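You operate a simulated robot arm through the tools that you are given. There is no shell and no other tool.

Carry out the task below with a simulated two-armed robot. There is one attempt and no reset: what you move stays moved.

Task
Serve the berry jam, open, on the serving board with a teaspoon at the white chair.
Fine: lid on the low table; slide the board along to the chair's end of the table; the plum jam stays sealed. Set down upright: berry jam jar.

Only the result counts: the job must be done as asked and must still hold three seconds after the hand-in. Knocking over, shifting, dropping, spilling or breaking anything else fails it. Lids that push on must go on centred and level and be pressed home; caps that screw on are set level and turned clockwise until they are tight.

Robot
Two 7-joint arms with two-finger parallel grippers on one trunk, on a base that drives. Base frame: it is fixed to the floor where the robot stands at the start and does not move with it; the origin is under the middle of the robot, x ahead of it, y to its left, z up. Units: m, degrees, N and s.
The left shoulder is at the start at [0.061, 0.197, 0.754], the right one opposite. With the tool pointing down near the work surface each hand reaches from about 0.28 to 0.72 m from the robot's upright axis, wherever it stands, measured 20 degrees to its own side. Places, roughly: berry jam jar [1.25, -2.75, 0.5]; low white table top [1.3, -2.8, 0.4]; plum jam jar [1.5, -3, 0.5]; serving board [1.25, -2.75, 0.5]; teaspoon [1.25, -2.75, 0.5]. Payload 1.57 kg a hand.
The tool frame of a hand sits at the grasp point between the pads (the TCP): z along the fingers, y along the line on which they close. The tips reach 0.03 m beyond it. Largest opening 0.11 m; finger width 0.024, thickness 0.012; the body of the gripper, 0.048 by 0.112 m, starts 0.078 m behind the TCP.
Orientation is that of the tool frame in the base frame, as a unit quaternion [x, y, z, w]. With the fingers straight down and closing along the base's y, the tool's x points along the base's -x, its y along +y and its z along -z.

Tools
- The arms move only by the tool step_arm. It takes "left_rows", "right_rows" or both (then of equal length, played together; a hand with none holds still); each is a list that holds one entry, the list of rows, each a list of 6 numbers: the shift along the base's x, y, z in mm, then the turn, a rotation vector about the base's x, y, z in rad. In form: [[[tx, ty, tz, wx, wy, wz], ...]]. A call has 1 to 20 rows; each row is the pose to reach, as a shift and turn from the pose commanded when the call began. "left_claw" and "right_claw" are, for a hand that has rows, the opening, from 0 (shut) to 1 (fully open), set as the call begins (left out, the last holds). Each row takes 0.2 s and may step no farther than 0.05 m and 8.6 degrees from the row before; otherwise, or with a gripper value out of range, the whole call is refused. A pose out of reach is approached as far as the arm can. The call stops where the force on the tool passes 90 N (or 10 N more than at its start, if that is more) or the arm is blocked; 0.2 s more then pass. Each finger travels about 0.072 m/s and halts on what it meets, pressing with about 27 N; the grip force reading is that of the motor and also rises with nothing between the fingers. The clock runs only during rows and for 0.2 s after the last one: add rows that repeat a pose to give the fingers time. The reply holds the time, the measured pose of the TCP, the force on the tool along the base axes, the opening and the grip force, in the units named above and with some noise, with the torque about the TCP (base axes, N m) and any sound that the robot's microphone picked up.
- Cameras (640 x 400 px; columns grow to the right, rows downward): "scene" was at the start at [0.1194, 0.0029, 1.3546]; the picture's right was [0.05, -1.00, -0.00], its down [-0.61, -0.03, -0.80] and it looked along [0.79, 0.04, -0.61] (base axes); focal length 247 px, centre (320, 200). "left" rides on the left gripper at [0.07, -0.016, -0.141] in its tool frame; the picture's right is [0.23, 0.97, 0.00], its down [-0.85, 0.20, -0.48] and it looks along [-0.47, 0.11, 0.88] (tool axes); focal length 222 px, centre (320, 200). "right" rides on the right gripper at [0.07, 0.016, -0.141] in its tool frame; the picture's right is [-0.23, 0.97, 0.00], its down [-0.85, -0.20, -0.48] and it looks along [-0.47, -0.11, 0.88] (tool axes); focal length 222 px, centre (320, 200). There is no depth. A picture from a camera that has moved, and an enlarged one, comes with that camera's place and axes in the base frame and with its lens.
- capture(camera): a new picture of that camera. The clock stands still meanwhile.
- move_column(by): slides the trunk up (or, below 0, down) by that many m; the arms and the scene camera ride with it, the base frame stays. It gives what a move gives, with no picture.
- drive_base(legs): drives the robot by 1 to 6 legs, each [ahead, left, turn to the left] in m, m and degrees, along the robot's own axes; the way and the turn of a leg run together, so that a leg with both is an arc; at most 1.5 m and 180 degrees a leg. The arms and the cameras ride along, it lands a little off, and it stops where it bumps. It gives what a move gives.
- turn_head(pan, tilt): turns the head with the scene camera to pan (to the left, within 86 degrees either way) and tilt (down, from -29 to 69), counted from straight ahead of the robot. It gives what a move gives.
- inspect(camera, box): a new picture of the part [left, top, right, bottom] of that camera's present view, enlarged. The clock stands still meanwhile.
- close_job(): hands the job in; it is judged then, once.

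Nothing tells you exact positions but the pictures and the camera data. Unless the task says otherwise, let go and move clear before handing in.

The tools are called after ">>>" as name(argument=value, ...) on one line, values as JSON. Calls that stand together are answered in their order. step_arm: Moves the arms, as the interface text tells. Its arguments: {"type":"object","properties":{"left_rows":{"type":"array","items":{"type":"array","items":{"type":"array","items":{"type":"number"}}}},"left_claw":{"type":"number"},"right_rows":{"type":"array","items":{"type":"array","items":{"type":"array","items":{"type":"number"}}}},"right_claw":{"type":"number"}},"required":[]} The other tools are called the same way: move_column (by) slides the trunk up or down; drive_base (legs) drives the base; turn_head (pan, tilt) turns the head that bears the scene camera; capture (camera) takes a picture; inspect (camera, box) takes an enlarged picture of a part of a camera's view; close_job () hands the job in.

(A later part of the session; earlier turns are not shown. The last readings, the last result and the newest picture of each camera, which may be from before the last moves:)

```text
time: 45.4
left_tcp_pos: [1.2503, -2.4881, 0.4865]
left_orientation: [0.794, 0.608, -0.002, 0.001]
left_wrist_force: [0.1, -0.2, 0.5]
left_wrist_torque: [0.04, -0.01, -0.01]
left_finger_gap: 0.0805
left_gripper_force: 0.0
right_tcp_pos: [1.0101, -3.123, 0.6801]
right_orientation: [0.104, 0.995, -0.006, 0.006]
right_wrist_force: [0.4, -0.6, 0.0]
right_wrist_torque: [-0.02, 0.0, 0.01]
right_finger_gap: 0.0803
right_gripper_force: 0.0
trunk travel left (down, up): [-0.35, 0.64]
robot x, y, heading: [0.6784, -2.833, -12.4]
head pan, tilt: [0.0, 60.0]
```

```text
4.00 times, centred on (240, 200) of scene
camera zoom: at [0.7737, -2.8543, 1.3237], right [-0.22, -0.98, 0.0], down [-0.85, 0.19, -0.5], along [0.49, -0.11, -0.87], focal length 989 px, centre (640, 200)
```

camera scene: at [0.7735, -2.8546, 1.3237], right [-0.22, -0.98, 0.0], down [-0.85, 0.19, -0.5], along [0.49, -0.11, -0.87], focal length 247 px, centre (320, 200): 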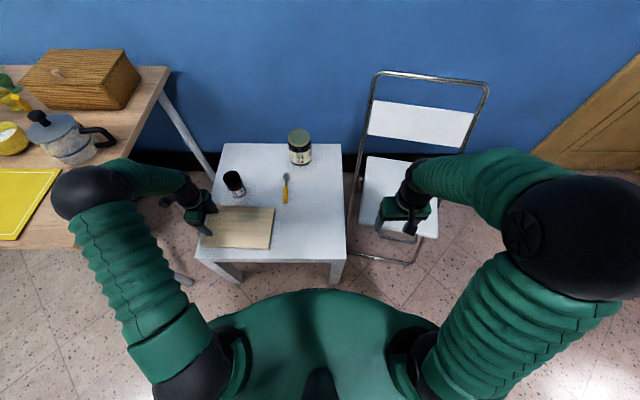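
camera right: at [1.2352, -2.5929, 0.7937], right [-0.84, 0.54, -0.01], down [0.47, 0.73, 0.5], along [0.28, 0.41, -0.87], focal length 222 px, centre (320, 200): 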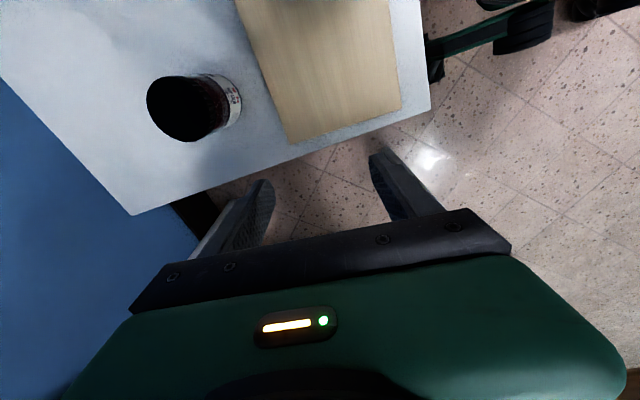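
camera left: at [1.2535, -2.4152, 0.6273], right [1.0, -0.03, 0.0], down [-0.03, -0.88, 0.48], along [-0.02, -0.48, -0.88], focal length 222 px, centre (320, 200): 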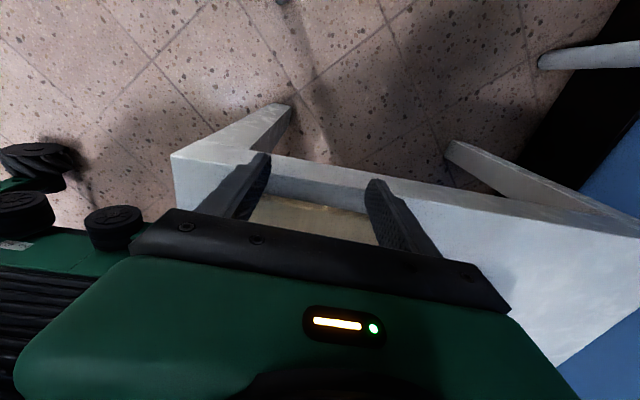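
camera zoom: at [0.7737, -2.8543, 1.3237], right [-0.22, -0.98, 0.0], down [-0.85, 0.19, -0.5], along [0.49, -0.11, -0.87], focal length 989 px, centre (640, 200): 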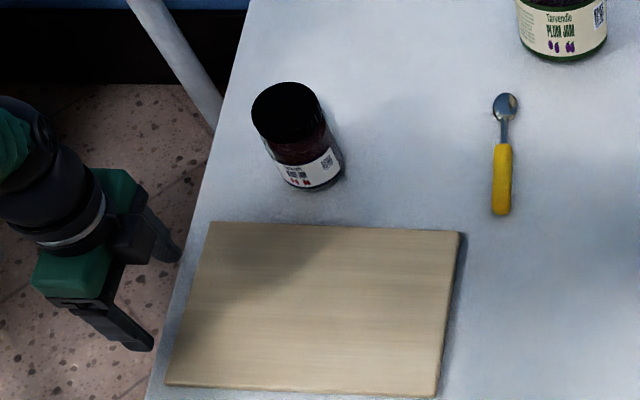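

The two fingertips sit just left of the board's end, evenly spaced about its middle, with a 2 cm gap. I'll push the board toward the chair end, slowly, straightening it slightly as it goes.

>>> step_arm(left_rows=[[[-2.3, -8.7, 0, 0, 0, 0], [-4.5, -17.4, 0, 0, 0, 0], [-6.8, -26.2, 0, 0, 0, 0.003], [-9, -34.9, 0, 0, 0, 0.006], [-11.3, -43.6, 0, 0, 0, 0.009], [-13.5, -52.3, 0, 0, 0, 0.012], [-15.8, -61, 0, 0, 0, 0.015], [-18, -69.8, 0, 0, 0, 0.018], [-20.3, -78.5, 0, 0, 0, 0.021], [-22.5, -87.2, 0, 0, 0, 0.024], [-24.8, -95.9, 0, 0, 0, 0.027], [-27, -104.6, 0, 0, 0, 0.03], [-29.3, -113.4, 0, 0, 0, 0.033], [-31.5, -122.1, 0, 0, 0, 0.036], [-31.5, -122.1, 0, 0, 0, 0.036]]])

>>> capture(camera="left")

>>> inspect(camera="scene", box=[190, 140, 366, 250])

```text
time: 48.6
left_tcp_pos: [1.218, -2.6112, 0.4875]
left_orientation: [0.782, 0.623, -0.003, 0.001]
left_wrist_force: [0.2, 1.1, 0.7]
left_wrist_torque: [0.05, 0.01, -0.06]
left_finger_gap: 0.0806
left_gripper_force: 0.3
right_tcp_pos: [1.0113, -3.1239, 0.6795]
right_orientation: [0.103, 0.995, -0.005, 0.006]
right_wrist_force: [0.8, 0.0, 0.6]
right_wrist_torque: [-0.01, 0.02, 0.01]
right_finger_gap: 0.0803
right_gripper_force: 0.1
trunk travel left (down, up): [-0.35, 0.64]
robot x, y, heading: [0.6775, -2.8327, -12.5]
head pan, tilt: [0.0, 60.0]
```

```text
taken
camera left: at [1.2194, -2.538, 0.6272], right [1.0, 0.0, 0.0], down [0.0, -0.88, 0.48], along [0.0, -0.48, -0.88], focal length 222 px, centre (320, 200)
```

left: 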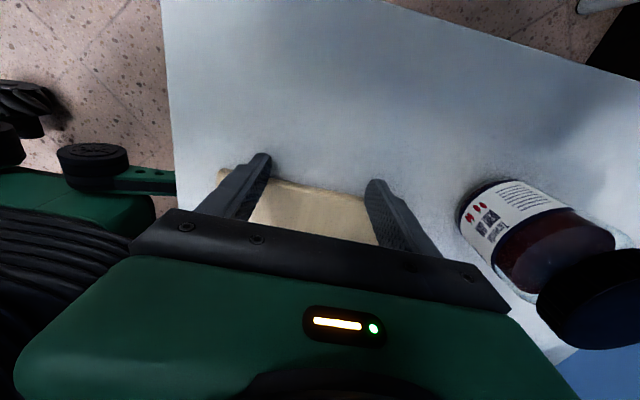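

```text
3.64 times, centred on (278, 195) of scene
camera zoom: at [0.7737, -2.8546, 1.3237], right [-0.22, -0.98, 0.0], down [-0.85, 0.19, -0.5], along [0.49, -0.11, -0.87], focal length 899 px, centre (473, 218)
```

zoom: 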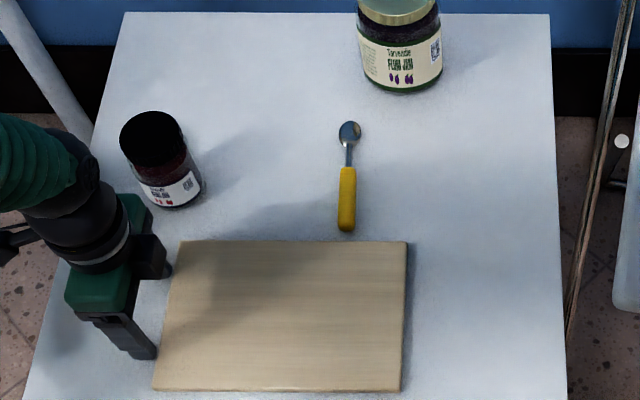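

The board slides well and is now square to the table, with about 17 mm clearance to the spoon. I'll push it another 14 cm so its end sits about 3 cm from the chair-side edge.

>>> step_arm(left_rows=[[[-2, -8.5, 0, 0, 0, 0], [-3.9, -17.1, 0, 0, 0, 0], [-5.8, -25.6, 0, 0, 0, 0], [-7.7, -34.2, 0, 0, 0, 0], [-9.6, -42.7, 0, 0, 0, 0], [-11.5, -51.2, 0, 0, 0, 0], [-13.4, -59.8, 0, 0, 0, 0], [-15.3, -68.3, 0, 0, 0, 0], [-17.2, -76.8, 0, 0, 0, 0], [-19.1, -85.4, 0, 0, 0, 0], [-21, -93.9, 0, 0, 0, 0], [-22.9, -102.4, 0, 0, 0, 0], [-24.8, -111, 0, 0, 0, 0], [-26.7, -119.5, 0, 0, 0, 0], [-28.6, -128, 0, 0, 0, 0], [-30.4, -136, 0, 0, 0, 0], [-30.4, -136, 0, 0, 0, 0]]])

>>> inspect(camera="scene", box=[190, 140, 382, 260])

```text
time: 52.2
left_tcp_pos: [1.1886, -2.7469, 0.4866]
left_orientation: [0.782, 0.623, -0.003, 0.001]
left_wrist_force: [0.5, 1.0, -0.4]
left_wrist_torque: [0.02, -0.02, 0.04]
left_finger_gap: 0.0806
left_gripper_force: 0.0
right_tcp_pos: [1.0107, -3.1239, 0.6796]
right_orientation: [0.103, 0.995, -0.006, 0.006]
right_wrist_force: [-0.7, -0.5, 0.7]
right_wrist_torque: [-0.01, -0.02, -0.04]
right_finger_gap: 0.0804
right_gripper_force: 0.1
trunk travel left (down, up): [-0.35, 0.64]
robot x, y, heading: [0.6786, -2.8341, -12.6]
head pan, tilt: [0.0, 60.0]
```

```text
3.33 times, centred on (286, 200) of scene
camera zoom: at [0.7735, -2.8554, 1.3237], right [-0.22, -0.98, 0.0], down [-0.85, 0.19, -0.5], along [0.49, -0.11, -0.87], focal length 824 px, centre (433, 200)
```

zoom: 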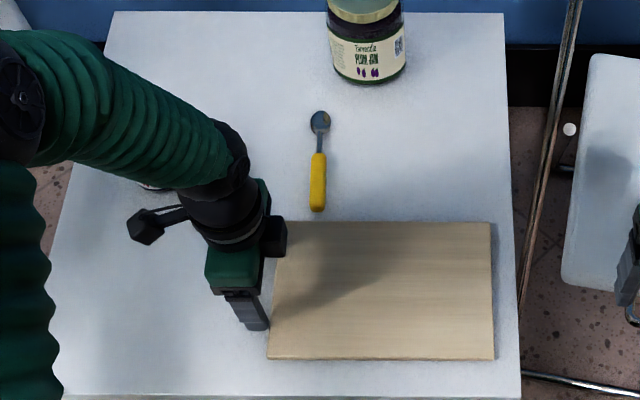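

The board now lies at the chair's end with its edge about 2.5 cm from the table edge, square to it. Next I'll back the left hand off, lift it, and move it above the berry jar at about [1.377, −2.645].

>>> step_arm(left_rows=[[[4.3, 19.5, 0, 0, 0, 0], [4.3, 24, 40, 0, 0, 0], [8, 28, 85, 0, 0, 0], [12, 32, 130, 0, 0, 0], [15, 36, 175, 0, 0, 0], [50, 50, 185, 0, 0, 0], [90, 65, 185, 0, 0, 0], [130, 80, 185, 0, 0, 0], [165, 95, 185, 0, 0, 0], [188, 102, 185, 0, 0, 0], [188, 102, 185, 0, 0, 0]]], left_claw=1.0)

>>> capture(camera="left")

>>> inspect(camera="scene", box=[190, 130, 382, 250])

```text
time: 54.6
left_tcp_pos: [1.3777, -2.6431, 0.6715]
left_orientation: [0.782, 0.623, -0.002, 0.001]
left_wrist_force: [0.7, 0.0, 0.3]
left_wrist_torque: [0.01, -0.01, -0.04]
left_finger_gap: 0.11
left_gripper_force: 0.1
right_tcp_pos: [1.0102, -3.1228, 0.6798]
right_orientation: [0.104, 0.995, -0.006, 0.006]
right_wrist_force: [-0.1, -0.4, 0.5]
right_wrist_torque: [-0.04, 0.04, -0.02]
right_finger_gap: 0.0804
right_gripper_force: 0.0
trunk travel left (down, up): [-0.35, 0.64]
robot x, y, heading: [0.6763, -2.8323, -12.6]
head pan, tilt: [0.0, 60.0]
```

```text
taken
camera left: at [1.3772, -2.5716, 0.8125], right [1.0, 0.0, 0.0], down [0.0, -0.88, 0.48], along [0.0, -0.48, -0.88], focal length 222 px, centre (320, 200)
```

left: 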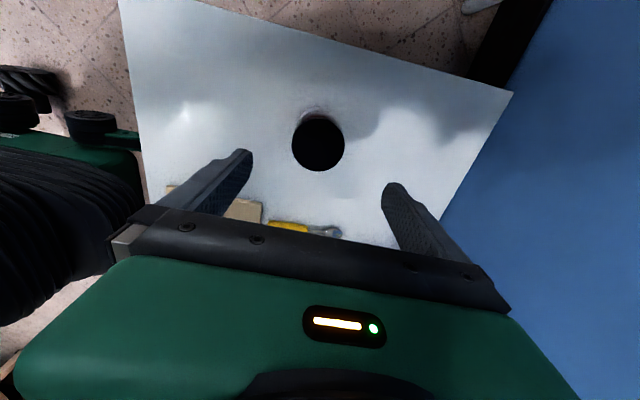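

```text
3.33 times, centred on (286, 190) of scene
camera zoom: at [0.7736, -2.855, 1.3237], right [-0.22, -0.98, 0.0], down [-0.85, 0.19, -0.5], along [0.49, -0.11, -0.87], focal length 824 px, centre (433, 233)
```

zoom: 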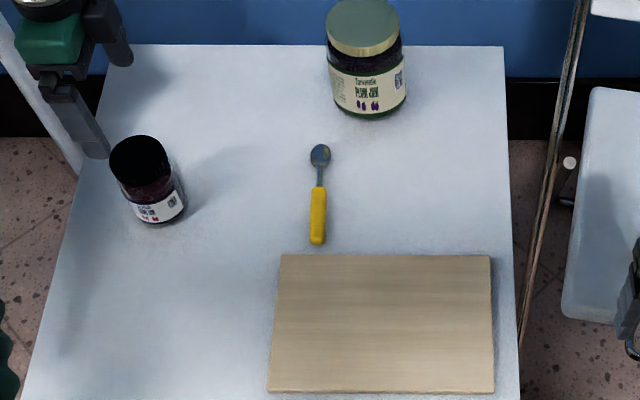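

The left hand is nearly centred over the black lid (lid centre about [1.375, −2.638], 6 cm wide). I'll correct by a few millimetres, go down to lid level and check the alignment.

>>> step_arm(left_rows=[[[-2.7, 5, -30, 0, 0, 0], [-2.7, 5, -60, 0, 0, 0], [-2.7, 5, -85, 0, 0, 0], [-2.7, 5, -85, 0, 0, 0]]])

>>> capture(camera="left")

>>> inspect(camera="scene", box=[180, 130, 308, 210])

```text
time: 55.6
left_tcp_pos: [1.3747, -2.6395, 0.5856]
left_orientation: [0.782, 0.623, -0.002, 0.002]
left_wrist_force: [-0.2, 0.0, 0.4]
left_wrist_torque: [-0.01, -0.03, 0.0]
left_finger_gap: 0.1099
left_gripper_force: 0.2
right_tcp_pos: [1.0097, -3.1238, 0.68]
right_orientation: [0.104, 0.995, -0.006, 0.005]
right_wrist_force: [-0.8, 0.7, -0.3]
right_wrist_torque: [-0.01, -0.02, -0.03]
right_finger_gap: 0.0805
right_gripper_force: 0.0
trunk travel left (down, up): [-0.35, 0.64]
robot x, y, heading: [0.6784, -2.8313, -12.3]
head pan, tilt: [0.0, 60.0]
```

```text
taken
camera left: at [1.3739, -2.5668, 0.727], right [1.0, 0.0, 0.0], down [0.0, -0.88, 0.48], along [0.0, -0.48, -0.88], focal length 222 px, centre (320, 200)
```

left: 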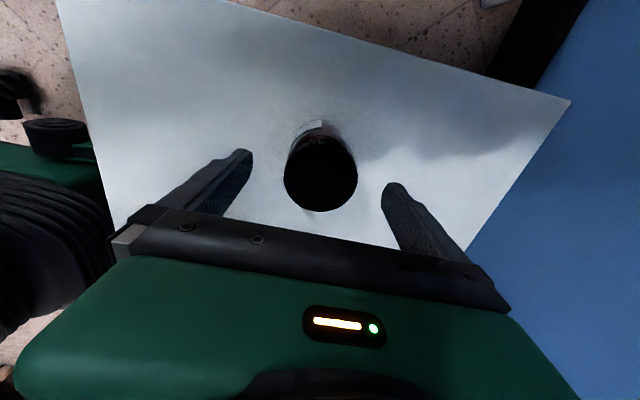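

```text
5.00 times, centred on (244, 170) of scene
camera zoom: at [0.7739, -2.855, 1.3237], right [-0.22, -0.98, 0.0], down [-0.85, 0.19, -0.5], along [0.49, -0.11, -0.87], focal length 1236 px, centre (700, 350)
```

zoom: 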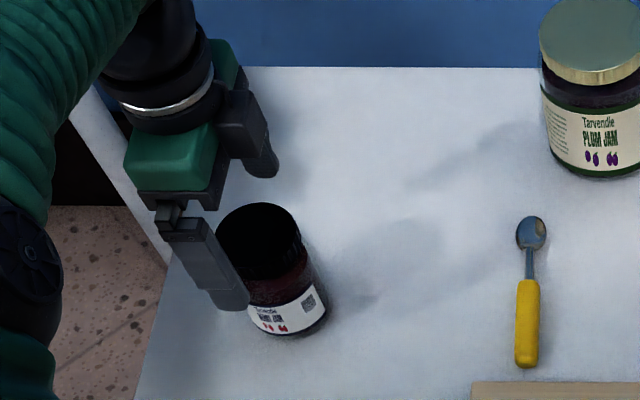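

The lid is centred between the fingers. I'll go straight down until the fingertips are near the base of the jar, then close on its body.

>>> step_arm(left_rows=[[[0, 1, -25, 0, 0, 0], [0, 2, -50, 0, 0, 0], [0, 2, -70, 0, 0, 0], [0, 2, -85, 0, 0, 0], [0, 2, -85, 0, 0, 0]]])

>>> step_arm(left_rows=[[[0, 0, 0, 0, 0, 0], [0, 0, 0, 0, 0, 0], [0, 0, 0, 0, 0, 0], [0, 0, 0, 0, 0, 0], [0, 0, 0, 0, 0, 0]]], left_claw=0.4)

>>> inspect(camera="scene", box=[180, 130, 308, 210])

```text
time: 56.8
left_tcp_pos: [1.3742, -2.6369, 0.5011]
left_orientation: [0.782, 0.624, -0.002, 0.001]
left_wrist_force: [0.0, -0.5, -0.5]
left_wrist_torque: [0.01, 0.0, -0.01]
left_finger_gap: 0.1101
left_gripper_force: 0.0
right_tcp_pos: [1.0088, -3.1231, 0.68]
right_orientation: [0.103, 0.995, -0.006, 0.005]
right_wrist_force: [-0.5, -0.5, 0.4]
right_wrist_torque: [0.0, 0.0, 0.0]
right_finger_gap: 0.0803
right_gripper_force: 0.0
trunk travel left (down, up): [-0.35, 0.64]
robot x, y, heading: [0.6768, -2.8332, -12.8]
head pan, tilt: [0.0, 60.0]
```

```text
time: 58.0
left_tcp_pos: [1.3743, -2.637, 0.5011]
left_orientation: [0.782, 0.623, -0.003, 0.002]
left_wrist_force: [0.4, 0.4, 0.2]
left_wrist_torque: [-0.02, -0.18, 0.01]
left_finger_gap: 0.0654
left_gripper_force: 26.9
right_tcp_pos: [1.0109, -3.1246, 0.6792]
right_orientation: [0.104, 0.995, -0.007, 0.006]
right_wrist_force: [0.1, -0.8, -0.4]
right_wrist_torque: [0.01, 0.0, -0.02]
right_finger_gap: 0.0801
right_gripper_force: 0.0
trunk travel left (down, up): [-0.35, 0.64]
robot x, y, heading: [0.6804, -2.8308, -12.6]
head pan, tilt: [0.0, 60.0]
```

```text
5.00 times, centred on (244, 170) of scene
camera zoom: at [0.7741, -2.8551, 1.3236], right [-0.22, -0.98, 0.0], down [-0.85, 0.19, -0.5], along [0.49, -0.11, -0.87], focal length 1236 px, centre (700, 350)
```

zoom: 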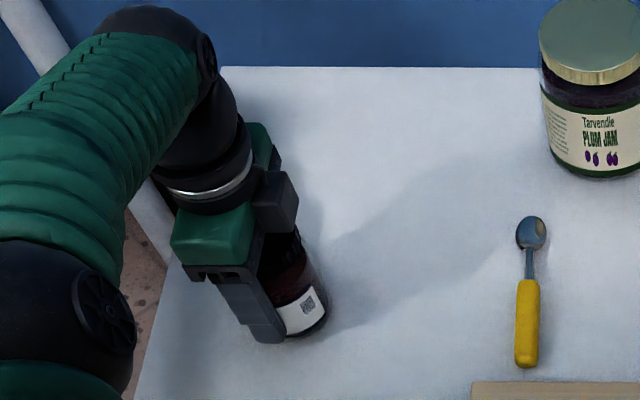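

The left hand holds the jar body firmly (gap 6.5 cm, 27 N). I'll lift it 6 cm, carry it above the left half of the board and lower it nearly onto the board.

>>> step_arm(left_rows=[[[0, 0, 10, 0, 0, 0], [0, 0, 25, 0, 0, 0], [0, 0, 45, 0, 0, 0], [0, 0, 62, 0, 0, 0], [-20, -19, 65, 0, 0, 0], [-45, -43, 65, 0, 0, 0], [-72, -68, 65, 0, 0, 0], [-100, -95, 65, 0, 0, 0], [-128, -121, 65, 0, 0, 0], [-155, -147, 65, 0, 0, 0], [-178, -168, 65, 0, 0, 0], [-192, -182, 65, 0, 0, 0], [-198.7, -188, 65, 0, 0, 0], [-198.7, -188, 65, 0, 0, 0]]])

>>> inspect(camera="scene", box=[190, 130, 382, 250])

>>> capture(camera="left")

```text
time: 61.0
left_tcp_pos: [1.1754, -2.8263, 0.5664]
left_orientation: [0.782, 0.623, -0.003, 0.001]
left_wrist_force: [0.2, -0.5, -3.9]
left_wrist_torque: [0.07, -0.02, -0.01]
left_finger_gap: 0.0654
left_gripper_force: 26.9
right_tcp_pos: [1.0102, -3.1254, 0.679]
right_orientation: [0.104, 0.995, -0.005, 0.006]
right_wrist_force: [-0.5, 0.7, 0.1]
right_wrist_torque: [-0.01, 0.02, 0.01]
right_finger_gap: 0.0803
right_gripper_force: 0.0
trunk travel left (down, up): [-0.35, 0.64]
robot x, y, heading: [0.6811, -2.8337, -12.4]
head pan, tilt: [0.0, 60.0]
```

```text
3.33 times, centred on (286, 190) of scene
camera zoom: at [0.774, -2.856, 1.3236], right [-0.22, -0.98, 0.0], down [-0.85, 0.19, -0.5], along [0.49, -0.11, -0.87], focal length 824 px, centre (433, 233)
```

zoom: 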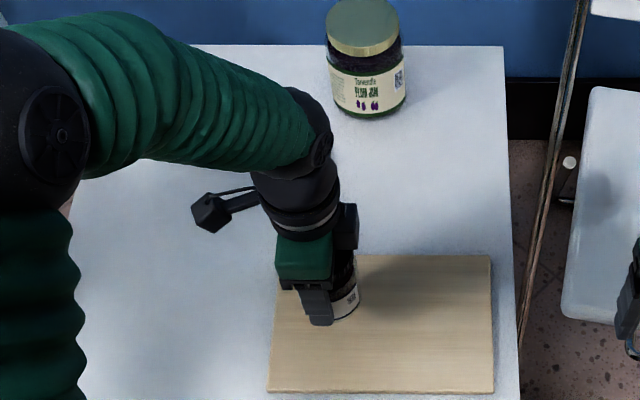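

```text
taken
camera left: at [1.1752, -2.7534, 0.7065], right [1.0, 0.0, 0.0], down [0.0, -0.88, 0.48], along [0.0, -0.48, -0.88], focal length 222 px, centre (320, 200)
```

left: 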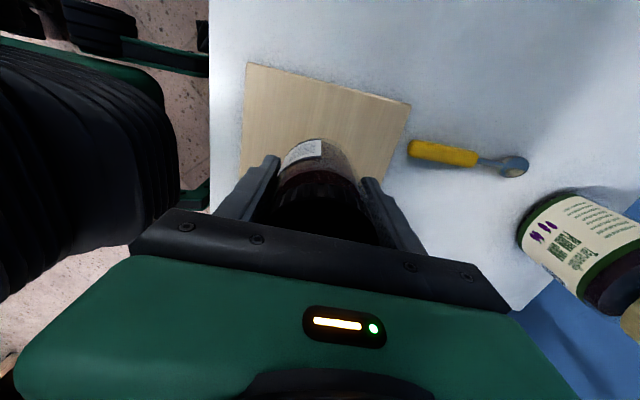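

The jar hangs over the left half of the board, and the spoon lies clear behind it. I'll lower it to the board, slowing at the end.

>>> step_arm(left_rows=[[[0, 0, -15, 0, 0, 0], [0, 0, -30, 0, 0, 0], [0, 0, -42, 0, 0, 0], [0, 0, -49, 0, 0, 0], [0, 0, -51, 0, 0, 0], [0, 0, -51, 0, 0, 0]]])

>>> step_arm(left_rows=[[[0, 0, -1.5, 0, 0, 0], [0, 0, -1.5, 0, 0, 0]]])

```text
time: 62.4
left_tcp_pos: [1.1761, -2.8258, 0.5157]
left_orientation: [0.782, 0.623, -0.002, 0.001]
left_wrist_force: [0.0, 2.0, 2.1]
left_wrist_torque: [-0.14, 0.02, 0.03]
left_finger_gap: 0.0652
left_gripper_force: 26.7
right_tcp_pos: [1.0098, -3.1247, 0.6802]
right_orientation: [0.104, 0.995, -0.005, 0.006]
right_wrist_force: [0.2, -0.3, -0.9]
right_wrist_torque: [0.02, 0.01, -0.01]
right_finger_gap: 0.0802
right_gripper_force: 0.0
trunk travel left (down, up): [-0.35, 0.64]
robot x, y, heading: [0.6786, -2.8352, -12.3]
head pan, tilt: [0.0, 60.0]
```

```text
time: 63.0
left_tcp_pos: [1.1763, -2.826, 0.5157]
left_orientation: [0.782, 0.623, -0.003, 0.002]
left_wrist_force: [0.1, 1.8, 11.4]
left_wrist_torque: [-0.14, 0.06, 0.16]
left_finger_gap: 0.065
left_gripper_force: 27.1
right_tcp_pos: [1.0092, -3.1238, 0.6791]
right_orientation: [0.104, 0.995, -0.005, 0.007]
right_wrist_force: [0.0, 0.6, 0.3]
right_wrist_torque: [0.01, -0.01, 0.04]
right_finger_gap: 0.08
right_gripper_force: 0.1
trunk travel left (down, up): [-0.35, 0.64]
robot x, y, heading: [0.6768, -2.8315, -12.7]
head pan, tilt: [0.0, 60.0]
```

The jar rests on the board (11 N contact). I'll relieve the press, open the fingers and lift straight up.

>>> step_arm(left_rows=[[[0, 0, 1.5, 0, 0, 0], [0, 0, 1.5, 0, 0, 0], [0, 0, 1.5, 0, 0, 0], [0, 0, 1.5, 0, 0, 0], [0, 0, 1.5, 0, 0, 0]]], left_claw=1.0)

>>> step_arm(left_rows=[[[0, 0, 20, 0, 0, 0], [0, 0, 60, 0, 0, 0], [0, 0, 105, 0, 0, 0], [0, 0, 150, 0, 0, 0], [10, 45, 165, 0, 0, 0], [20, 90, 175, 0, 0, 0], [28, 130, 180, 0, 0, 0], [28, 130, 180, 0, 0, 0]]])

>>> capture(camera="scene")

>>> inspect(camera="scene", box=[230, 150, 358, 230])

>>> capture(camera="left")

```text
time: 64.2
left_tcp_pos: [1.176, -2.8266, 0.516]
left_orientation: [0.782, 0.623, -0.002, 0.001]
left_wrist_force: [-0.4, 0.2, 0.0]
left_wrist_torque: [0.01, -0.02, 0.0]
left_finger_gap: 0.1098
left_gripper_force: 0.1
right_tcp_pos: [1.0091, -3.124, 0.6799]
right_orientation: [0.104, 0.995, -0.005, 0.005]
right_wrist_force: [-0.5, -0.1, -0.5]
right_wrist_torque: [0.02, -0.01, 0.01]
right_finger_gap: 0.0803
right_gripper_force: 0.0
trunk travel left (down, up): [-0.35, 0.64]
robot x, y, heading: [0.6806, -2.8365, -12.4]
head pan, tilt: [0.0, 60.0]
```

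```text
time: 66.0
left_tcp_pos: [1.2049, -2.6954, 0.697]
left_orientation: [0.782, 0.623, -0.003, 0.001]
left_wrist_force: [-0.3, 0.7, 0.1]
left_wrist_torque: [-0.03, 0.01, 0.02]
left_finger_gap: 0.11
left_gripper_force: 0.1
right_tcp_pos: [1.0097, -3.1248, 0.6801]
right_orientation: [0.103, 0.995, -0.005, 0.005]
right_wrist_force: [0.2, 0.7, -0.5]
right_wrist_torque: [-0.02, 0.0, -0.01]
right_finger_gap: 0.0803
right_gripper_force: 0.1
trunk travel left (down, up): [-0.35, 0.64]
robot x, y, heading: [0.679, -2.8312, -12.5]
head pan, tilt: [0.0, 60.0]
```

```text
taken
camera scene: at [0.7733, -2.8557, 1.3237], right [-0.22, -0.98, 0.0], down [-0.85, 0.19, -0.5], along [0.49, -0.11, -0.87], focal length 247 px, centre (320, 200)
```

scene: 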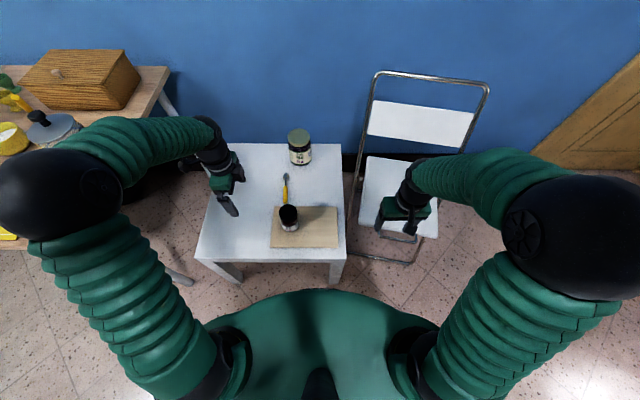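

```text
5.00 times, centred on (294, 190) of scene
camera zoom: at [0.7733, -2.8557, 1.3237], right [-0.22, -0.98, 0.0], down [-0.85, 0.19, -0.5], along [0.49, -0.11, -0.87], focal length 1236 px, centre (450, 250)
```

zoom: 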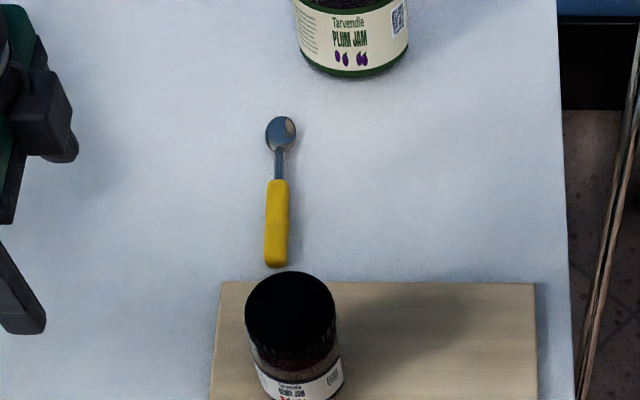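

```text
taken
camera left: at [1.2043, -2.622, 0.8376], right [1.0, 0.0, 0.0], down [0.0, -0.88, 0.48], along [0.0, -0.48, -0.88], focal length 222 px, centre (320, 200)
```

left: 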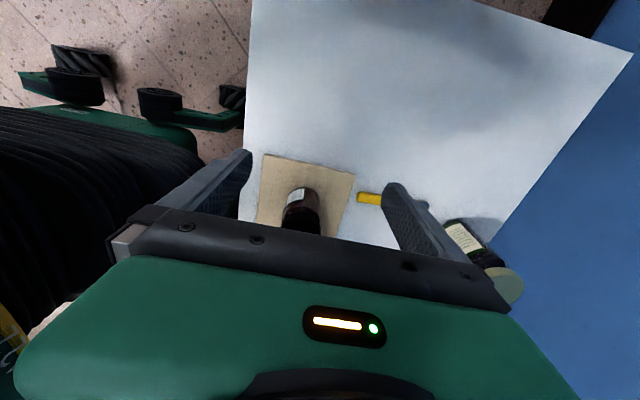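

The jar stands upright on the board's left half. I'll look closely at the lid to judge how tall it is and where the grip should go.

>>> inspect(camera="scene", box=[258, 190, 338, 240])

```text
8.00 times, centred on (298, 215) of scene
camera zoom: at [0.7733, -2.8557, 1.3237], right [-0.22, -0.98, 0.0], down [-0.85, 0.19, -0.5], along [0.49, -0.11, -0.87], focal length 1978 px, centre (496, 80)
```

zoom: 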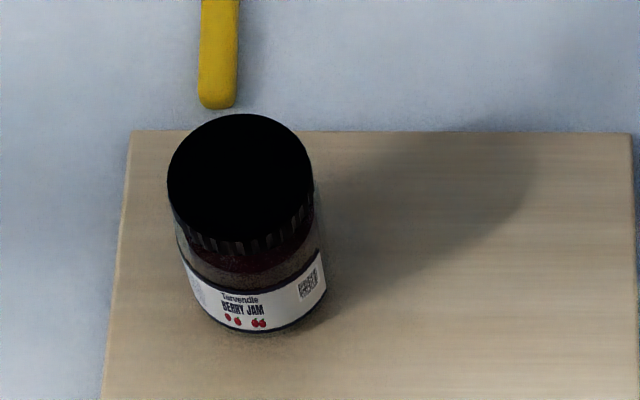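

The lid is a ridged screw cap, about 6.2 cm wide and 2 cm tall, its top at z ≈ 0.56. The left hand will hold the jar body from the left side with the tool tilted (30° below horizontal); I'll first tilt it in the air.

>>> step_arm(left_rows=[[[0, 4, 0, -0.1276, 0.0292, 0], [0, 8, 0, -0.2552, 0.0585, 0], [0, 12, 0, -0.3828, 0.0877, 0], [0, 16, -5, -0.5104, 0.1169, 0], [0, 20, -10, -0.638, 0.1461, 0], [0, 24, -15, -0.7656, 0.1754, 0], [0, 27, -20, -0.8932, 0.2046, 0], [0, 30, -25, -1.0208, 0.2338, 0], [0, 30, -25, -1.0208, 0.2338, 0]]], left_claw=1.0)

>>> capture(camera="scene")

>>> capture(camera="left")

```text
time: 68.0
left_tcp_pos: [1.204, -2.6654, 0.6715]
left_orientation: [0.677, 0.538, -0.394, 0.312]
left_wrist_force: [-0.7, 0.4, -0.1]
left_wrist_torque: [0.02, -0.04, 0.02]
left_finger_gap: 0.11
left_gripper_force: 0.0
right_tcp_pos: [1.0105, -3.1251, 0.6793]
right_orientation: [0.104, 0.995, -0.005, 0.006]
right_wrist_force: [-0.2, 0.9, 0.3]
right_wrist_torque: [-0.02, 0.0, -0.02]
right_finger_gap: 0.0803
right_gripper_force: 0.1
trunk travel left (down, up): [-0.35, 0.64]
robot x, y, heading: [0.6786, -2.835, -12.5]
head pan, tilt: [0.0, 60.0]
```

```text
taken
camera scene: at [0.7733, -2.8542, 1.3237], right [-0.22, -0.98, 0.0], down [-0.85, 0.19, -0.5], along [0.49, -0.11, -0.87], focal length 247 px, centre (320, 200)
```

scene: 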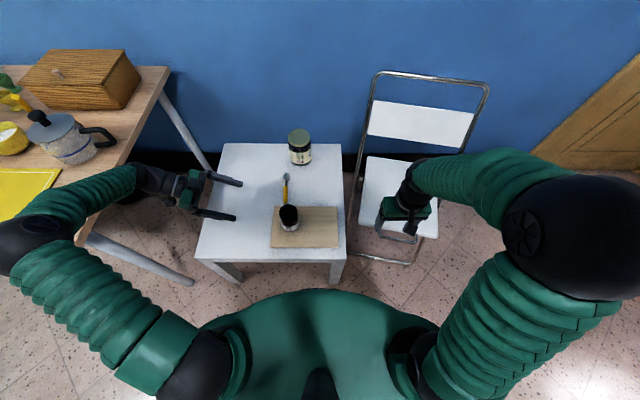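

```text
taken
camera left: at [1.2229, -2.5081, 0.6801], right [0.97, -0.11, -0.2], down [0.19, -0.05, 0.98], along [-0.12, -0.99, -0.03], focal length 222 px, centre (320, 200)
```

left: 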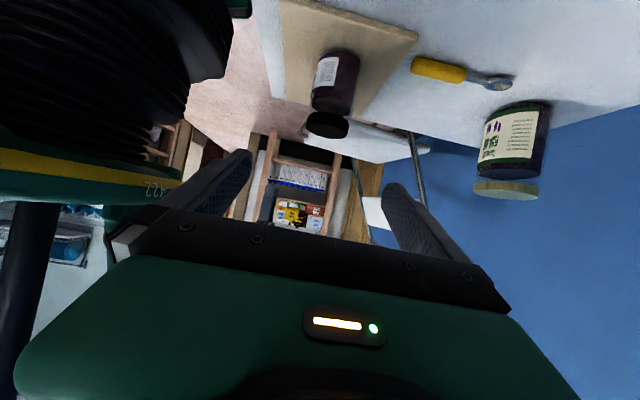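

The tilted left hand is clear of everything and the elbow stays right of the high table. I'll bring it to a pre-grasp point left of the jar, in line with it.

>>> step_arm(left_rows=[[[-1, -10, -19, 0, 0, 0], [-1, -20, -38, 0, 0, 0], [-2, -30, -57, 0, 0, 0], [-3, -40, -76, 0, 0, 0], [-4, -50, -95, 0, 0, 0], [-4.2, -60, -115, 0, 0, 0], [-4.2, -60, -115, 0, 0, 0]]])

>>> capture(camera="scene")

>>> inspect(camera="scene", box=[190, 150, 350, 250])

>>> capture(camera="left")

```text
time: 69.6
left_tcp_pos: [1.2004, -2.7263, 0.5556]
left_orientation: [0.676, 0.539, -0.393, 0.313]
left_wrist_force: [0.1, 0.4, -0.1]
left_wrist_torque: [-0.01, 0.0, -0.02]
left_finger_gap: 0.1098
left_gripper_force: 0.1
right_tcp_pos: [1.0096, -3.1231, 0.6791]
right_orientation: [0.104, 0.995, -0.006, 0.006]
right_wrist_force: [0.3, 0.1, 0.2]
right_wrist_torque: [0.01, 0.04, 0.01]
right_finger_gap: 0.0804
right_gripper_force: 0.0
trunk travel left (down, up): [-0.35, 0.64]
robot x, y, heading: [0.6755, -2.8313, -12.4]
head pan, tilt: [0.0, 60.0]
```

```text
taken
camera scene: at [0.7735, -2.8542, 1.3237], right [-0.22, -0.98, 0.0], down [-0.85, 0.19, -0.5], along [0.49, -0.11, -0.87], focal length 247 px, centre (320, 200)
```

scene: 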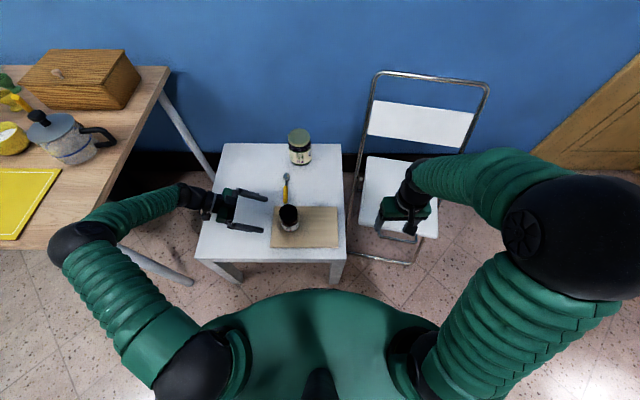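

```text
4.00 times, centred on (270, 200) of scene
camera zoom: at [0.7735, -2.8542, 1.3237], right [-0.22, -0.98, 0.0], down [-0.85, 0.19, -0.5], along [0.49, -0.11, -0.87], focal length 989 px, centre (520, 200)
```

zoom: 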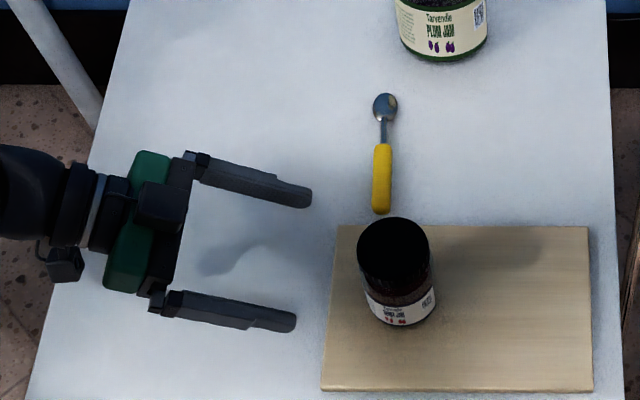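

```text
taken
camera left: at [1.2197, -2.568, 0.5653], right [0.97, -0.11, -0.2], down [0.19, -0.05, 0.98], along [-0.12, -0.99, -0.03], focal length 222 px, centre (320, 200)
```

left: 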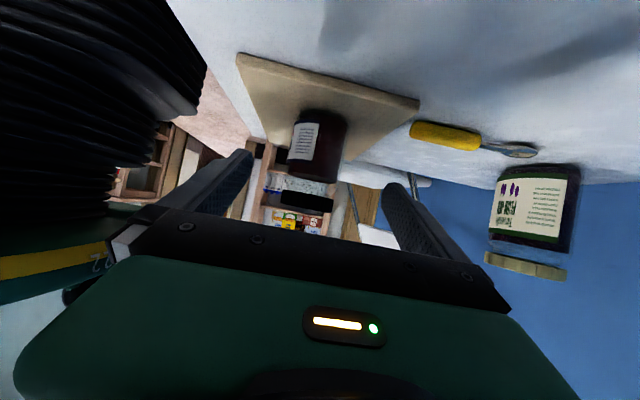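

The fingers point at the jar and straddle its line evenly. I'll advance along the finger direction until the jar is between the pads, then check before closing.

>>> step_arm(left_rows=[[[-3, -12.5, -7, 0, 0, 0], [-6, -25, -14, 0, 0, 0], [-9, -37.5, -21, 0, 0, 0], [-12, -50, -28, 0, 0, 0], [-15, -62.5, -35, 0, 0, 0], [-18, -75, -42, 0, 0, 0], [-21, -87.5, -49, 0, 0, 0], [-24.2, -100, -55.6, 0, 0, 0], [-24.2, -100, -55.6, 0, 0, 0]]])

>>> inspect(camera="scene", box=[210, 160, 338, 240])

>>> capture(camera="scene")

```text
time: 71.6
left_tcp_pos: [1.1741, -2.8262, 0.501]
left_orientation: [0.677, 0.538, -0.394, 0.312]
left_wrist_force: [0.6, 0.0, 0.3]
left_wrist_torque: [0.0, 0.0, 0.0]
left_finger_gap: 0.1102
left_gripper_force: 0.1
right_tcp_pos: [1.0091, -3.1237, 0.6794]
right_orientation: [0.104, 0.995, -0.006, 0.005]
right_wrist_force: [-0.4, 0.5, -0.4]
right_wrist_torque: [-0.01, 0.01, 0.0]
right_finger_gap: 0.0801
right_gripper_force: 0.0
trunk travel left (down, up): [-0.35, 0.64]
robot x, y, heading: [0.6782, -2.8299, -12.5]
head pan, tilt: [0.0, 60.0]
```

```text
5.00 times, centred on (274, 200) of scene
camera zoom: at [0.7736, -2.8546, 1.3237], right [-0.22, -0.98, 0.0], down [-0.85, 0.19, -0.5], along [0.49, -0.11, -0.87], focal length 1236 px, centre (550, 200)
```

zoom: 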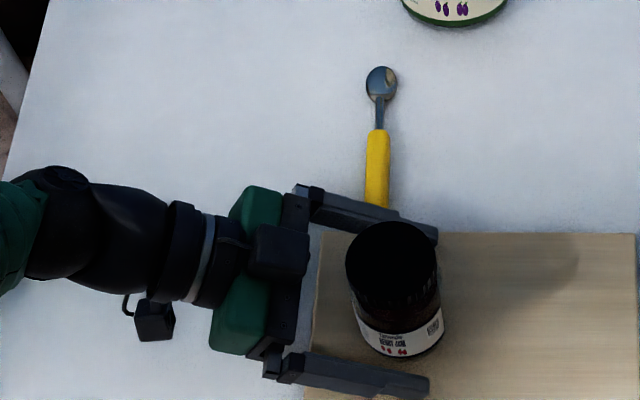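

```text
taken
camera scene: at [0.7736, -2.8546, 1.3237], right [-0.22, -0.98, 0.0], down [-0.85, 0.19, -0.5], along [0.49, -0.11, -0.87], focal length 247 px, centre (320, 200)
```

scene: 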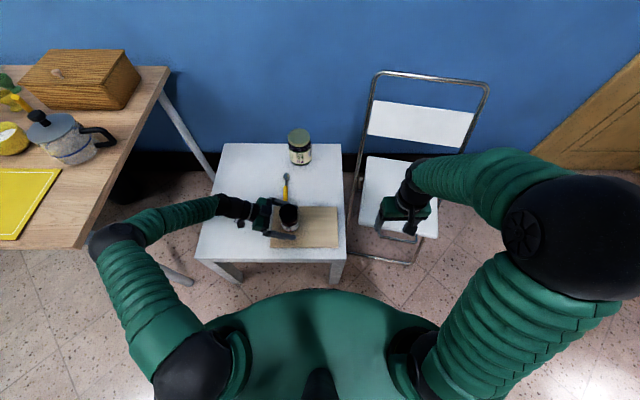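

The jar sits between the pads with the hand at the right height. I'll shift 2 mm to centre and close gently on the body.

>>> step_arm(left_rows=[[[2, -0.4, 0, 0, 0, 0], [2, -0.4, 0, 0, 0, 0], [2, -0.4, 0, 0, 0, 0], [2, -0.4, 0, 0, 0, 0], [2, -0.4, 0, 0, 0, 0], [2, -0.4, 0, 0, 0, 0]]], left_claw=0.4)

>>> inspect(camera="scene", box=[210, 160, 338, 240])

```text
time: 73.0
left_tcp_pos: [1.1775, -2.827, 0.5003]
left_orientation: [0.676, 0.539, -0.393, 0.313]
left_wrist_force: [-0.8, -0.6, -1.0]
left_wrist_torque: [0.0, -0.09, 0.03]
left_finger_gap: 0.0651
left_gripper_force: 26.6
right_tcp_pos: [1.0102, -3.123, 0.6791]
right_orientation: [0.103, 0.995, -0.005, 0.005]
right_wrist_force: [0.2, 0.2, -0.7]
right_wrist_torque: [-0.01, -0.01, 0.01]
right_finger_gap: 0.0801
right_gripper_force: 0.0
trunk travel left (down, up): [-0.35, 0.64]
robot x, y, heading: [0.6769, -2.8334, -12.6]
head pan, tilt: [0.0, 60.0]
```

```text
5.00 times, centred on (274, 200) of scene
camera zoom: at [0.7736, -2.8546, 1.3237], right [-0.22, -0.98, 0.0], down [-0.85, 0.19, -0.5], along [0.49, -0.11, -0.87], focal length 1236 px, centre (550, 200)
```

zoom: 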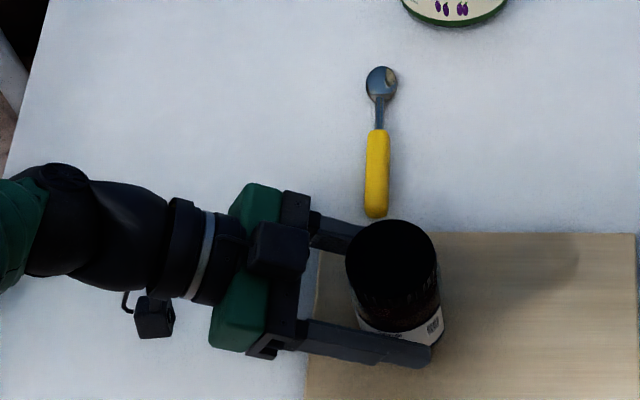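

The left hand now holds the jar body at about 27 N. I'll bring the right hand high above the lid (centre about [1.178, −2.832]), pre-turned about 60° clockwise to leave room for a counter-clockwise stroke.

>>> step_arm(right_rows=[[[21, 36.4, 5, 0, 0, -0.131], [42, 72.9, 10, 0, 0, -0.262], [63, 109.3, 15, 0, 0, -0.393], [84, 145.7, 15, 0, 0, -0.524], [105, 182.1, 15, 0, 0, -0.654], [126, 218.6, 15, 0, 0, -0.785], [147, 255, 15, 0, 0, -0.916], [167.6, 291.4, 15, 0, 0, -1.047], [167.6, 291.4, 15, 0, 0, -1.047]]], right_claw=0.7)

>>> capture(camera="scene")

>>> capture(camera="right")

```text
time: 74.9
left_tcp_pos: [1.1761, -2.8266, 0.5001]
left_orientation: [0.676, 0.539, -0.392, 0.314]
left_wrist_force: [1.4, 0.1, 1.5]
left_wrist_torque: [0.02, 0.1, 0.0]
left_finger_gap: 0.0654
left_gripper_force: 26.9
right_tcp_pos: [1.2043, -2.9059, 0.7087]
right_orientation: [0.647, 0.762, 0.005, 0.009]
right_wrist_force: [-0.2, 0.5, -0.7]
right_wrist_torque: [-0.06, -0.03, -0.01]
right_finger_gap: 0.077
right_gripper_force: 0.2
trunk travel left (down, up): [-0.35, 0.64]
robot x, y, heading: [0.6755, -2.8333, -12.7]
head pan, tilt: [0.0, 60.0]
stopped in row 9 (right hand): the arm was blocked; the commanded pose is now the measured one
```

```text
taken
camera scene: at [0.7734, -2.8528, 1.3221], right [-0.22, -0.98, 0.0], down [-0.85, 0.19, -0.5], along [0.49, -0.11, -0.87], focal length 247 px, centre (320, 200)
```

scene: 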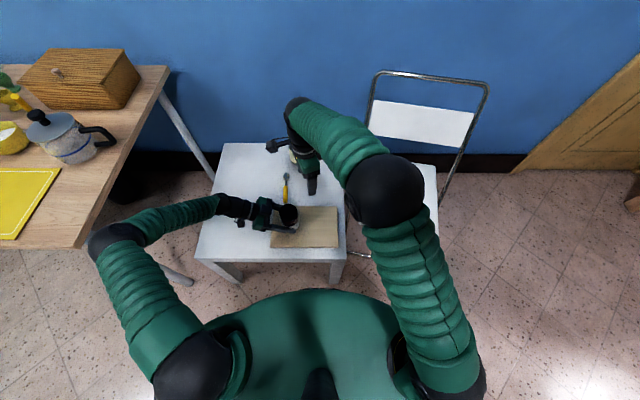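

```text
taken
camera right: at [1.2053, -2.8352, 0.8489], right [1.0, -0.07, 0.02], down [-0.07, -0.87, 0.48], along [-0.01, -0.48, -0.88], focal length 222 px, centre (320, 200)
```

right: 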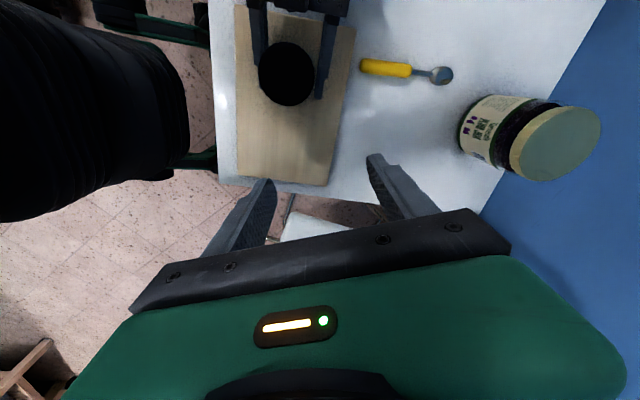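

The right arm gets blocked when turned clockwise that far, so I'll undo that: return it to its default turn above the lid, then use a counter-clockwise range from there.

>>> step_arm(right_rows=[[[0, 0, 5, 0, 0, 0.133], [0, 0, 5, 0, 0, 0.266], [0, 0, 5, 0, 0, 0.399], [0, 0, 5, 0, 0, 0.532], [0, 10, 5, 0, 0, 0.664], [-5, 25, 5, 0, 0, 0.797], [-10, 40, 5, 0, 0, 0.93], [-15, 55, 5, 0, 0, 1.063], [-22, 66, 3, 0, 0, 1.196], [-26.5, 74.3, 0, 0, 0, 1.196], [-26.5, 74.3, 0, 0, 0, 1.196]]], right_claw=0.7)

>>> capture(camera="scene")

>>> capture(camera="right")

```text
time: 77.3
left_tcp_pos: [1.1747, -2.8266, 0.4998]
left_orientation: [0.676, 0.539, -0.392, 0.313]
left_wrist_force: [-0.9, 0.6, -1.5]
left_wrist_torque: [-0.01, -0.07, 0.01]
left_finger_gap: 0.0649
left_gripper_force: 27.2
right_tcp_pos: [1.181, -2.8378, 0.7059]
right_orientation: [0.111, 0.994, 0.006, 0.003]
right_wrist_force: [0.0, 0.1, -0.2]
right_wrist_torque: [-0.01, 0.0, -0.04]
right_finger_gap: 0.0769
right_gripper_force: 0.1
trunk travel left (down, up): [-0.35, 0.64]
robot x, y, heading: [0.6711, -2.834, -12.1]
head pan, tilt: [0.0, 60.0]
```

```text
taken
camera scene: at [0.7745, -2.8534, 1.323], right [-0.22, -0.98, 0.0], down [-0.85, 0.19, -0.5], along [0.49, -0.11, -0.87], focal length 247 px, centre (320, 200)
```

scene: 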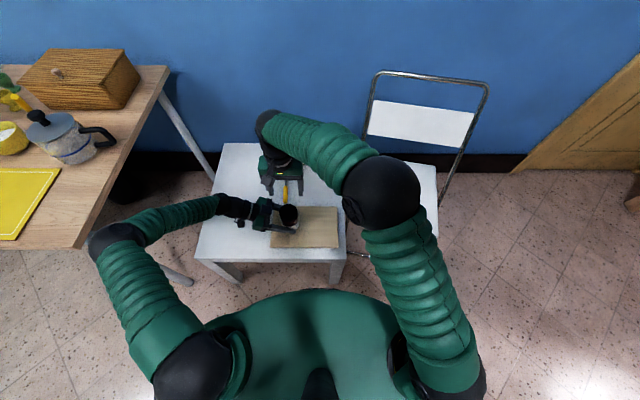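

```text
taken
camera right: at [1.1144, -2.8097, 0.8463], right [0.44, 0.9, 0.01], down [0.79, -0.39, 0.48], along [0.44, -0.2, -0.88], focal length 222 px, centre (320, 200)
```

right: 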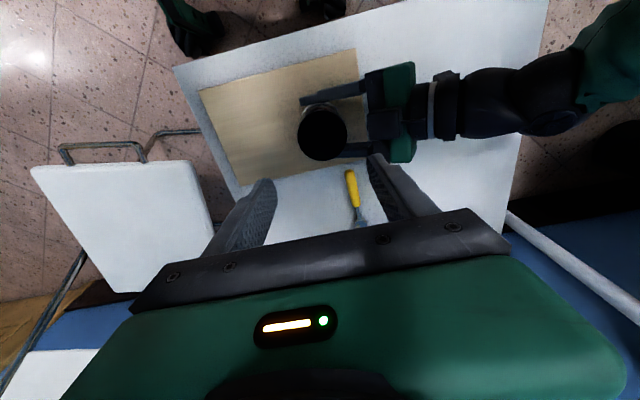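

The right hand is now above the lid with its default turn. I'll level it, centre it on the lid, and test how far it can turn counter-clockwise in the air.

>>> step_arm(right_rows=[[[-6, 6.8, 0, -0.0113, 0.0073, 0.01], [-6, 6.8, 0, -0.0113, 0.0073, 0.01]]])

>>> step_arm(right_rows=[[[0, 0, 0, 0, 0, 0.14], [0, 0, 0, 0, 0, 0.28], [0, 0, 0, 0, 0, 0.42], [0, 0, 0, 0, 0, 0.56], [0, 0, 0, 0, 0, 0.7], [0, 0, 0, 0, 0, 0.84], [0, 0, 0, 0, 0, 0.98], [0, 0, 0, 0, 0, 1.12], [0, 0, 0, 0, 0, 1.26], [0, 0, 0, 0, 0, 1.4], [0, 0, 0, 0, 0, 1.54], [0, 0, 0, 0, 0, 1.68], [0, 0, 0, 0, 0, 1.82], [0, 0, 0, 0, 0, 1.96], [0, 0, 0, 0, 0, 1.96]]])

>>> capture(camera="scene")

>>> capture(camera="right")

```text
time: 77.9
left_tcp_pos: [1.1748, -2.8256, 0.5005]
left_orientation: [0.676, 0.539, -0.393, 0.313]
left_wrist_force: [-0.1, 0.4, -4.1]
left_wrist_torque: [0.02, 0.02, 0.04]
left_finger_gap: 0.0651
left_gripper_force: 27.0
right_tcp_pos: [1.1793, -2.8397, 0.7073]
right_orientation: [0.115, 0.993, 0.001, 0.0]
right_wrist_force: [-1.1, 0.7, 0.1]
right_wrist_torque: [-0.03, 0.0, 0.01]
right_finger_gap: 0.0772
right_gripper_force: 0.1
trunk travel left (down, up): [-0.35, 0.64]
robot x, y, heading: [0.6743, -2.8338, -12.5]
head pan, tilt: [0.0, 60.0]
```

```text
time: 81.1
left_tcp_pos: [1.1759, -2.8267, 0.5007]
left_orientation: [0.676, 0.539, -0.393, 0.313]
left_wrist_force: [-0.1, 0.9, -3.8]
left_wrist_torque: [0.05, 0.01, -0.03]
left_finger_gap: 0.0651
left_gripper_force: 27.0
right_tcp_pos: [1.1702, -2.8209, 0.7081]
right_orientation: [0.774, -0.633, -0.003, 0.001]
right_wrist_force: [-0.6, 0.4, 0.1]
right_wrist_torque: [-0.05, 0.04, -0.03]
right_finger_gap: 0.077
right_gripper_force: 0.0
trunk travel left (down, up): [-0.35, 0.64]
robot x, y, heading: [0.6777, -2.8347, -12.6]
head pan, tilt: [0.0, 60.0]
```

```text
taken
camera scene: at [0.7749, -2.8535, 1.3236], right [-0.22, -0.98, 0.0], down [-0.85, 0.19, -0.5], along [0.49, -0.11, -0.87], focal length 247 px, centre (320, 200)
```

scene: 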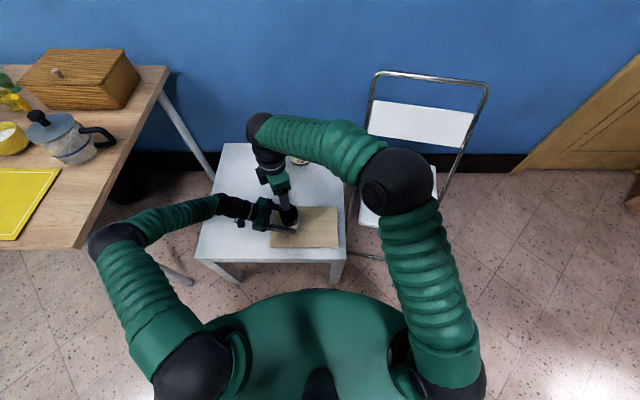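

```text
taken
camera right: at [1.1689, -2.894, 0.8484], right [-1.0, 0.03, 0.01], down [0.03, 0.88, 0.48], along [0.01, 0.48, -0.88], focal length 222 px, centre (320, 200)
```

right: 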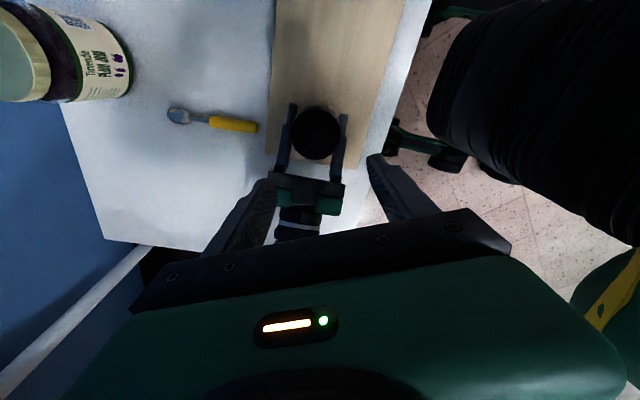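

Turning counter-clockwise by about 112° works well, and the arm is more accurate in this range. I'll test how much further it can turn.

>>> step_arm(right_rows=[[[3, -7, 0, 0, 0, 0.14], [3, -7, 0, 0, 0, 0.28], [3, -7, 0, 0, 0, 0.42], [3, -7, 0, 0, 0, 0.56], [3, -7, 0, 0, 0, 0.7], [3, -7, 0, 0, 0, 0.84], [3, -7, 0, 0, 0, 0.98], [3, -7, 0, 0, 0, 1.12], [3, -7, 0, 0, 0, 1.12]]])

>>> capture(camera="scene")

>>> capture(camera="right")

```text
time: 83.1
left_tcp_pos: [1.176, -2.8263, 0.5009]
left_orientation: [0.676, 0.539, -0.393, 0.313]
left_wrist_force: [0.0, 0.5, -4.2]
left_wrist_torque: [-0.01, 0.02, -0.03]
left_finger_gap: 0.0652
left_gripper_force: 26.9
right_tcp_pos: [1.1737, -2.829, 0.7073]
right_orientation: [0.992, -0.124, -0.003, 0.002]
right_wrist_force: [0.9, -0.1, 0.0]
right_wrist_torque: [-0.02, -0.02, 0.03]
right_finger_gap: 0.0771
right_gripper_force: 0.0
trunk travel left (down, up): [-0.35, 0.64]
robot x, y, heading: [0.6772, -2.8323, -12.3]
head pan, tilt: [0.0, 60.0]
```

```text
taken
camera scene: at [0.775, -2.8536, 1.3236], right [-0.22, -0.98, 0.0], down [-0.85, 0.19, -0.5], along [0.49, -0.11, -0.87], focal length 247 px, centre (320, 200)
```

scene: 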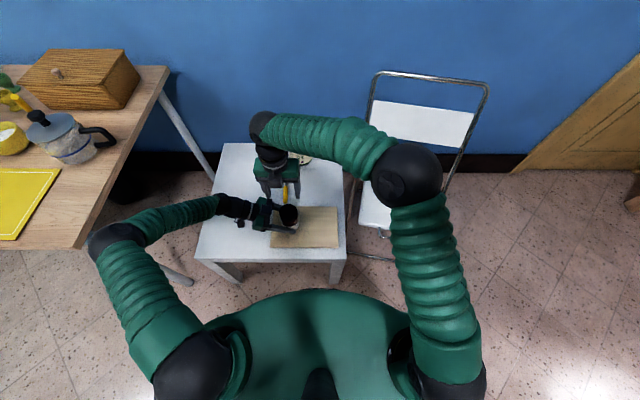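

```text
taken
camera right: at [1.2375, -2.8622, 0.848], right [-0.46, -0.89, 0.01], down [-0.78, 0.41, 0.48], along [-0.43, 0.22, -0.88], focal length 222 px, centre (320, 200)
```

right: 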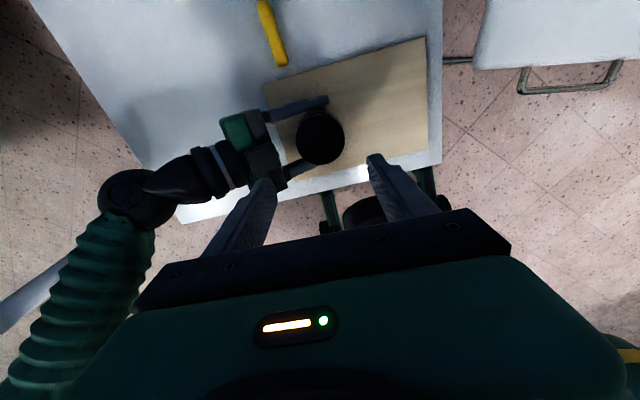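

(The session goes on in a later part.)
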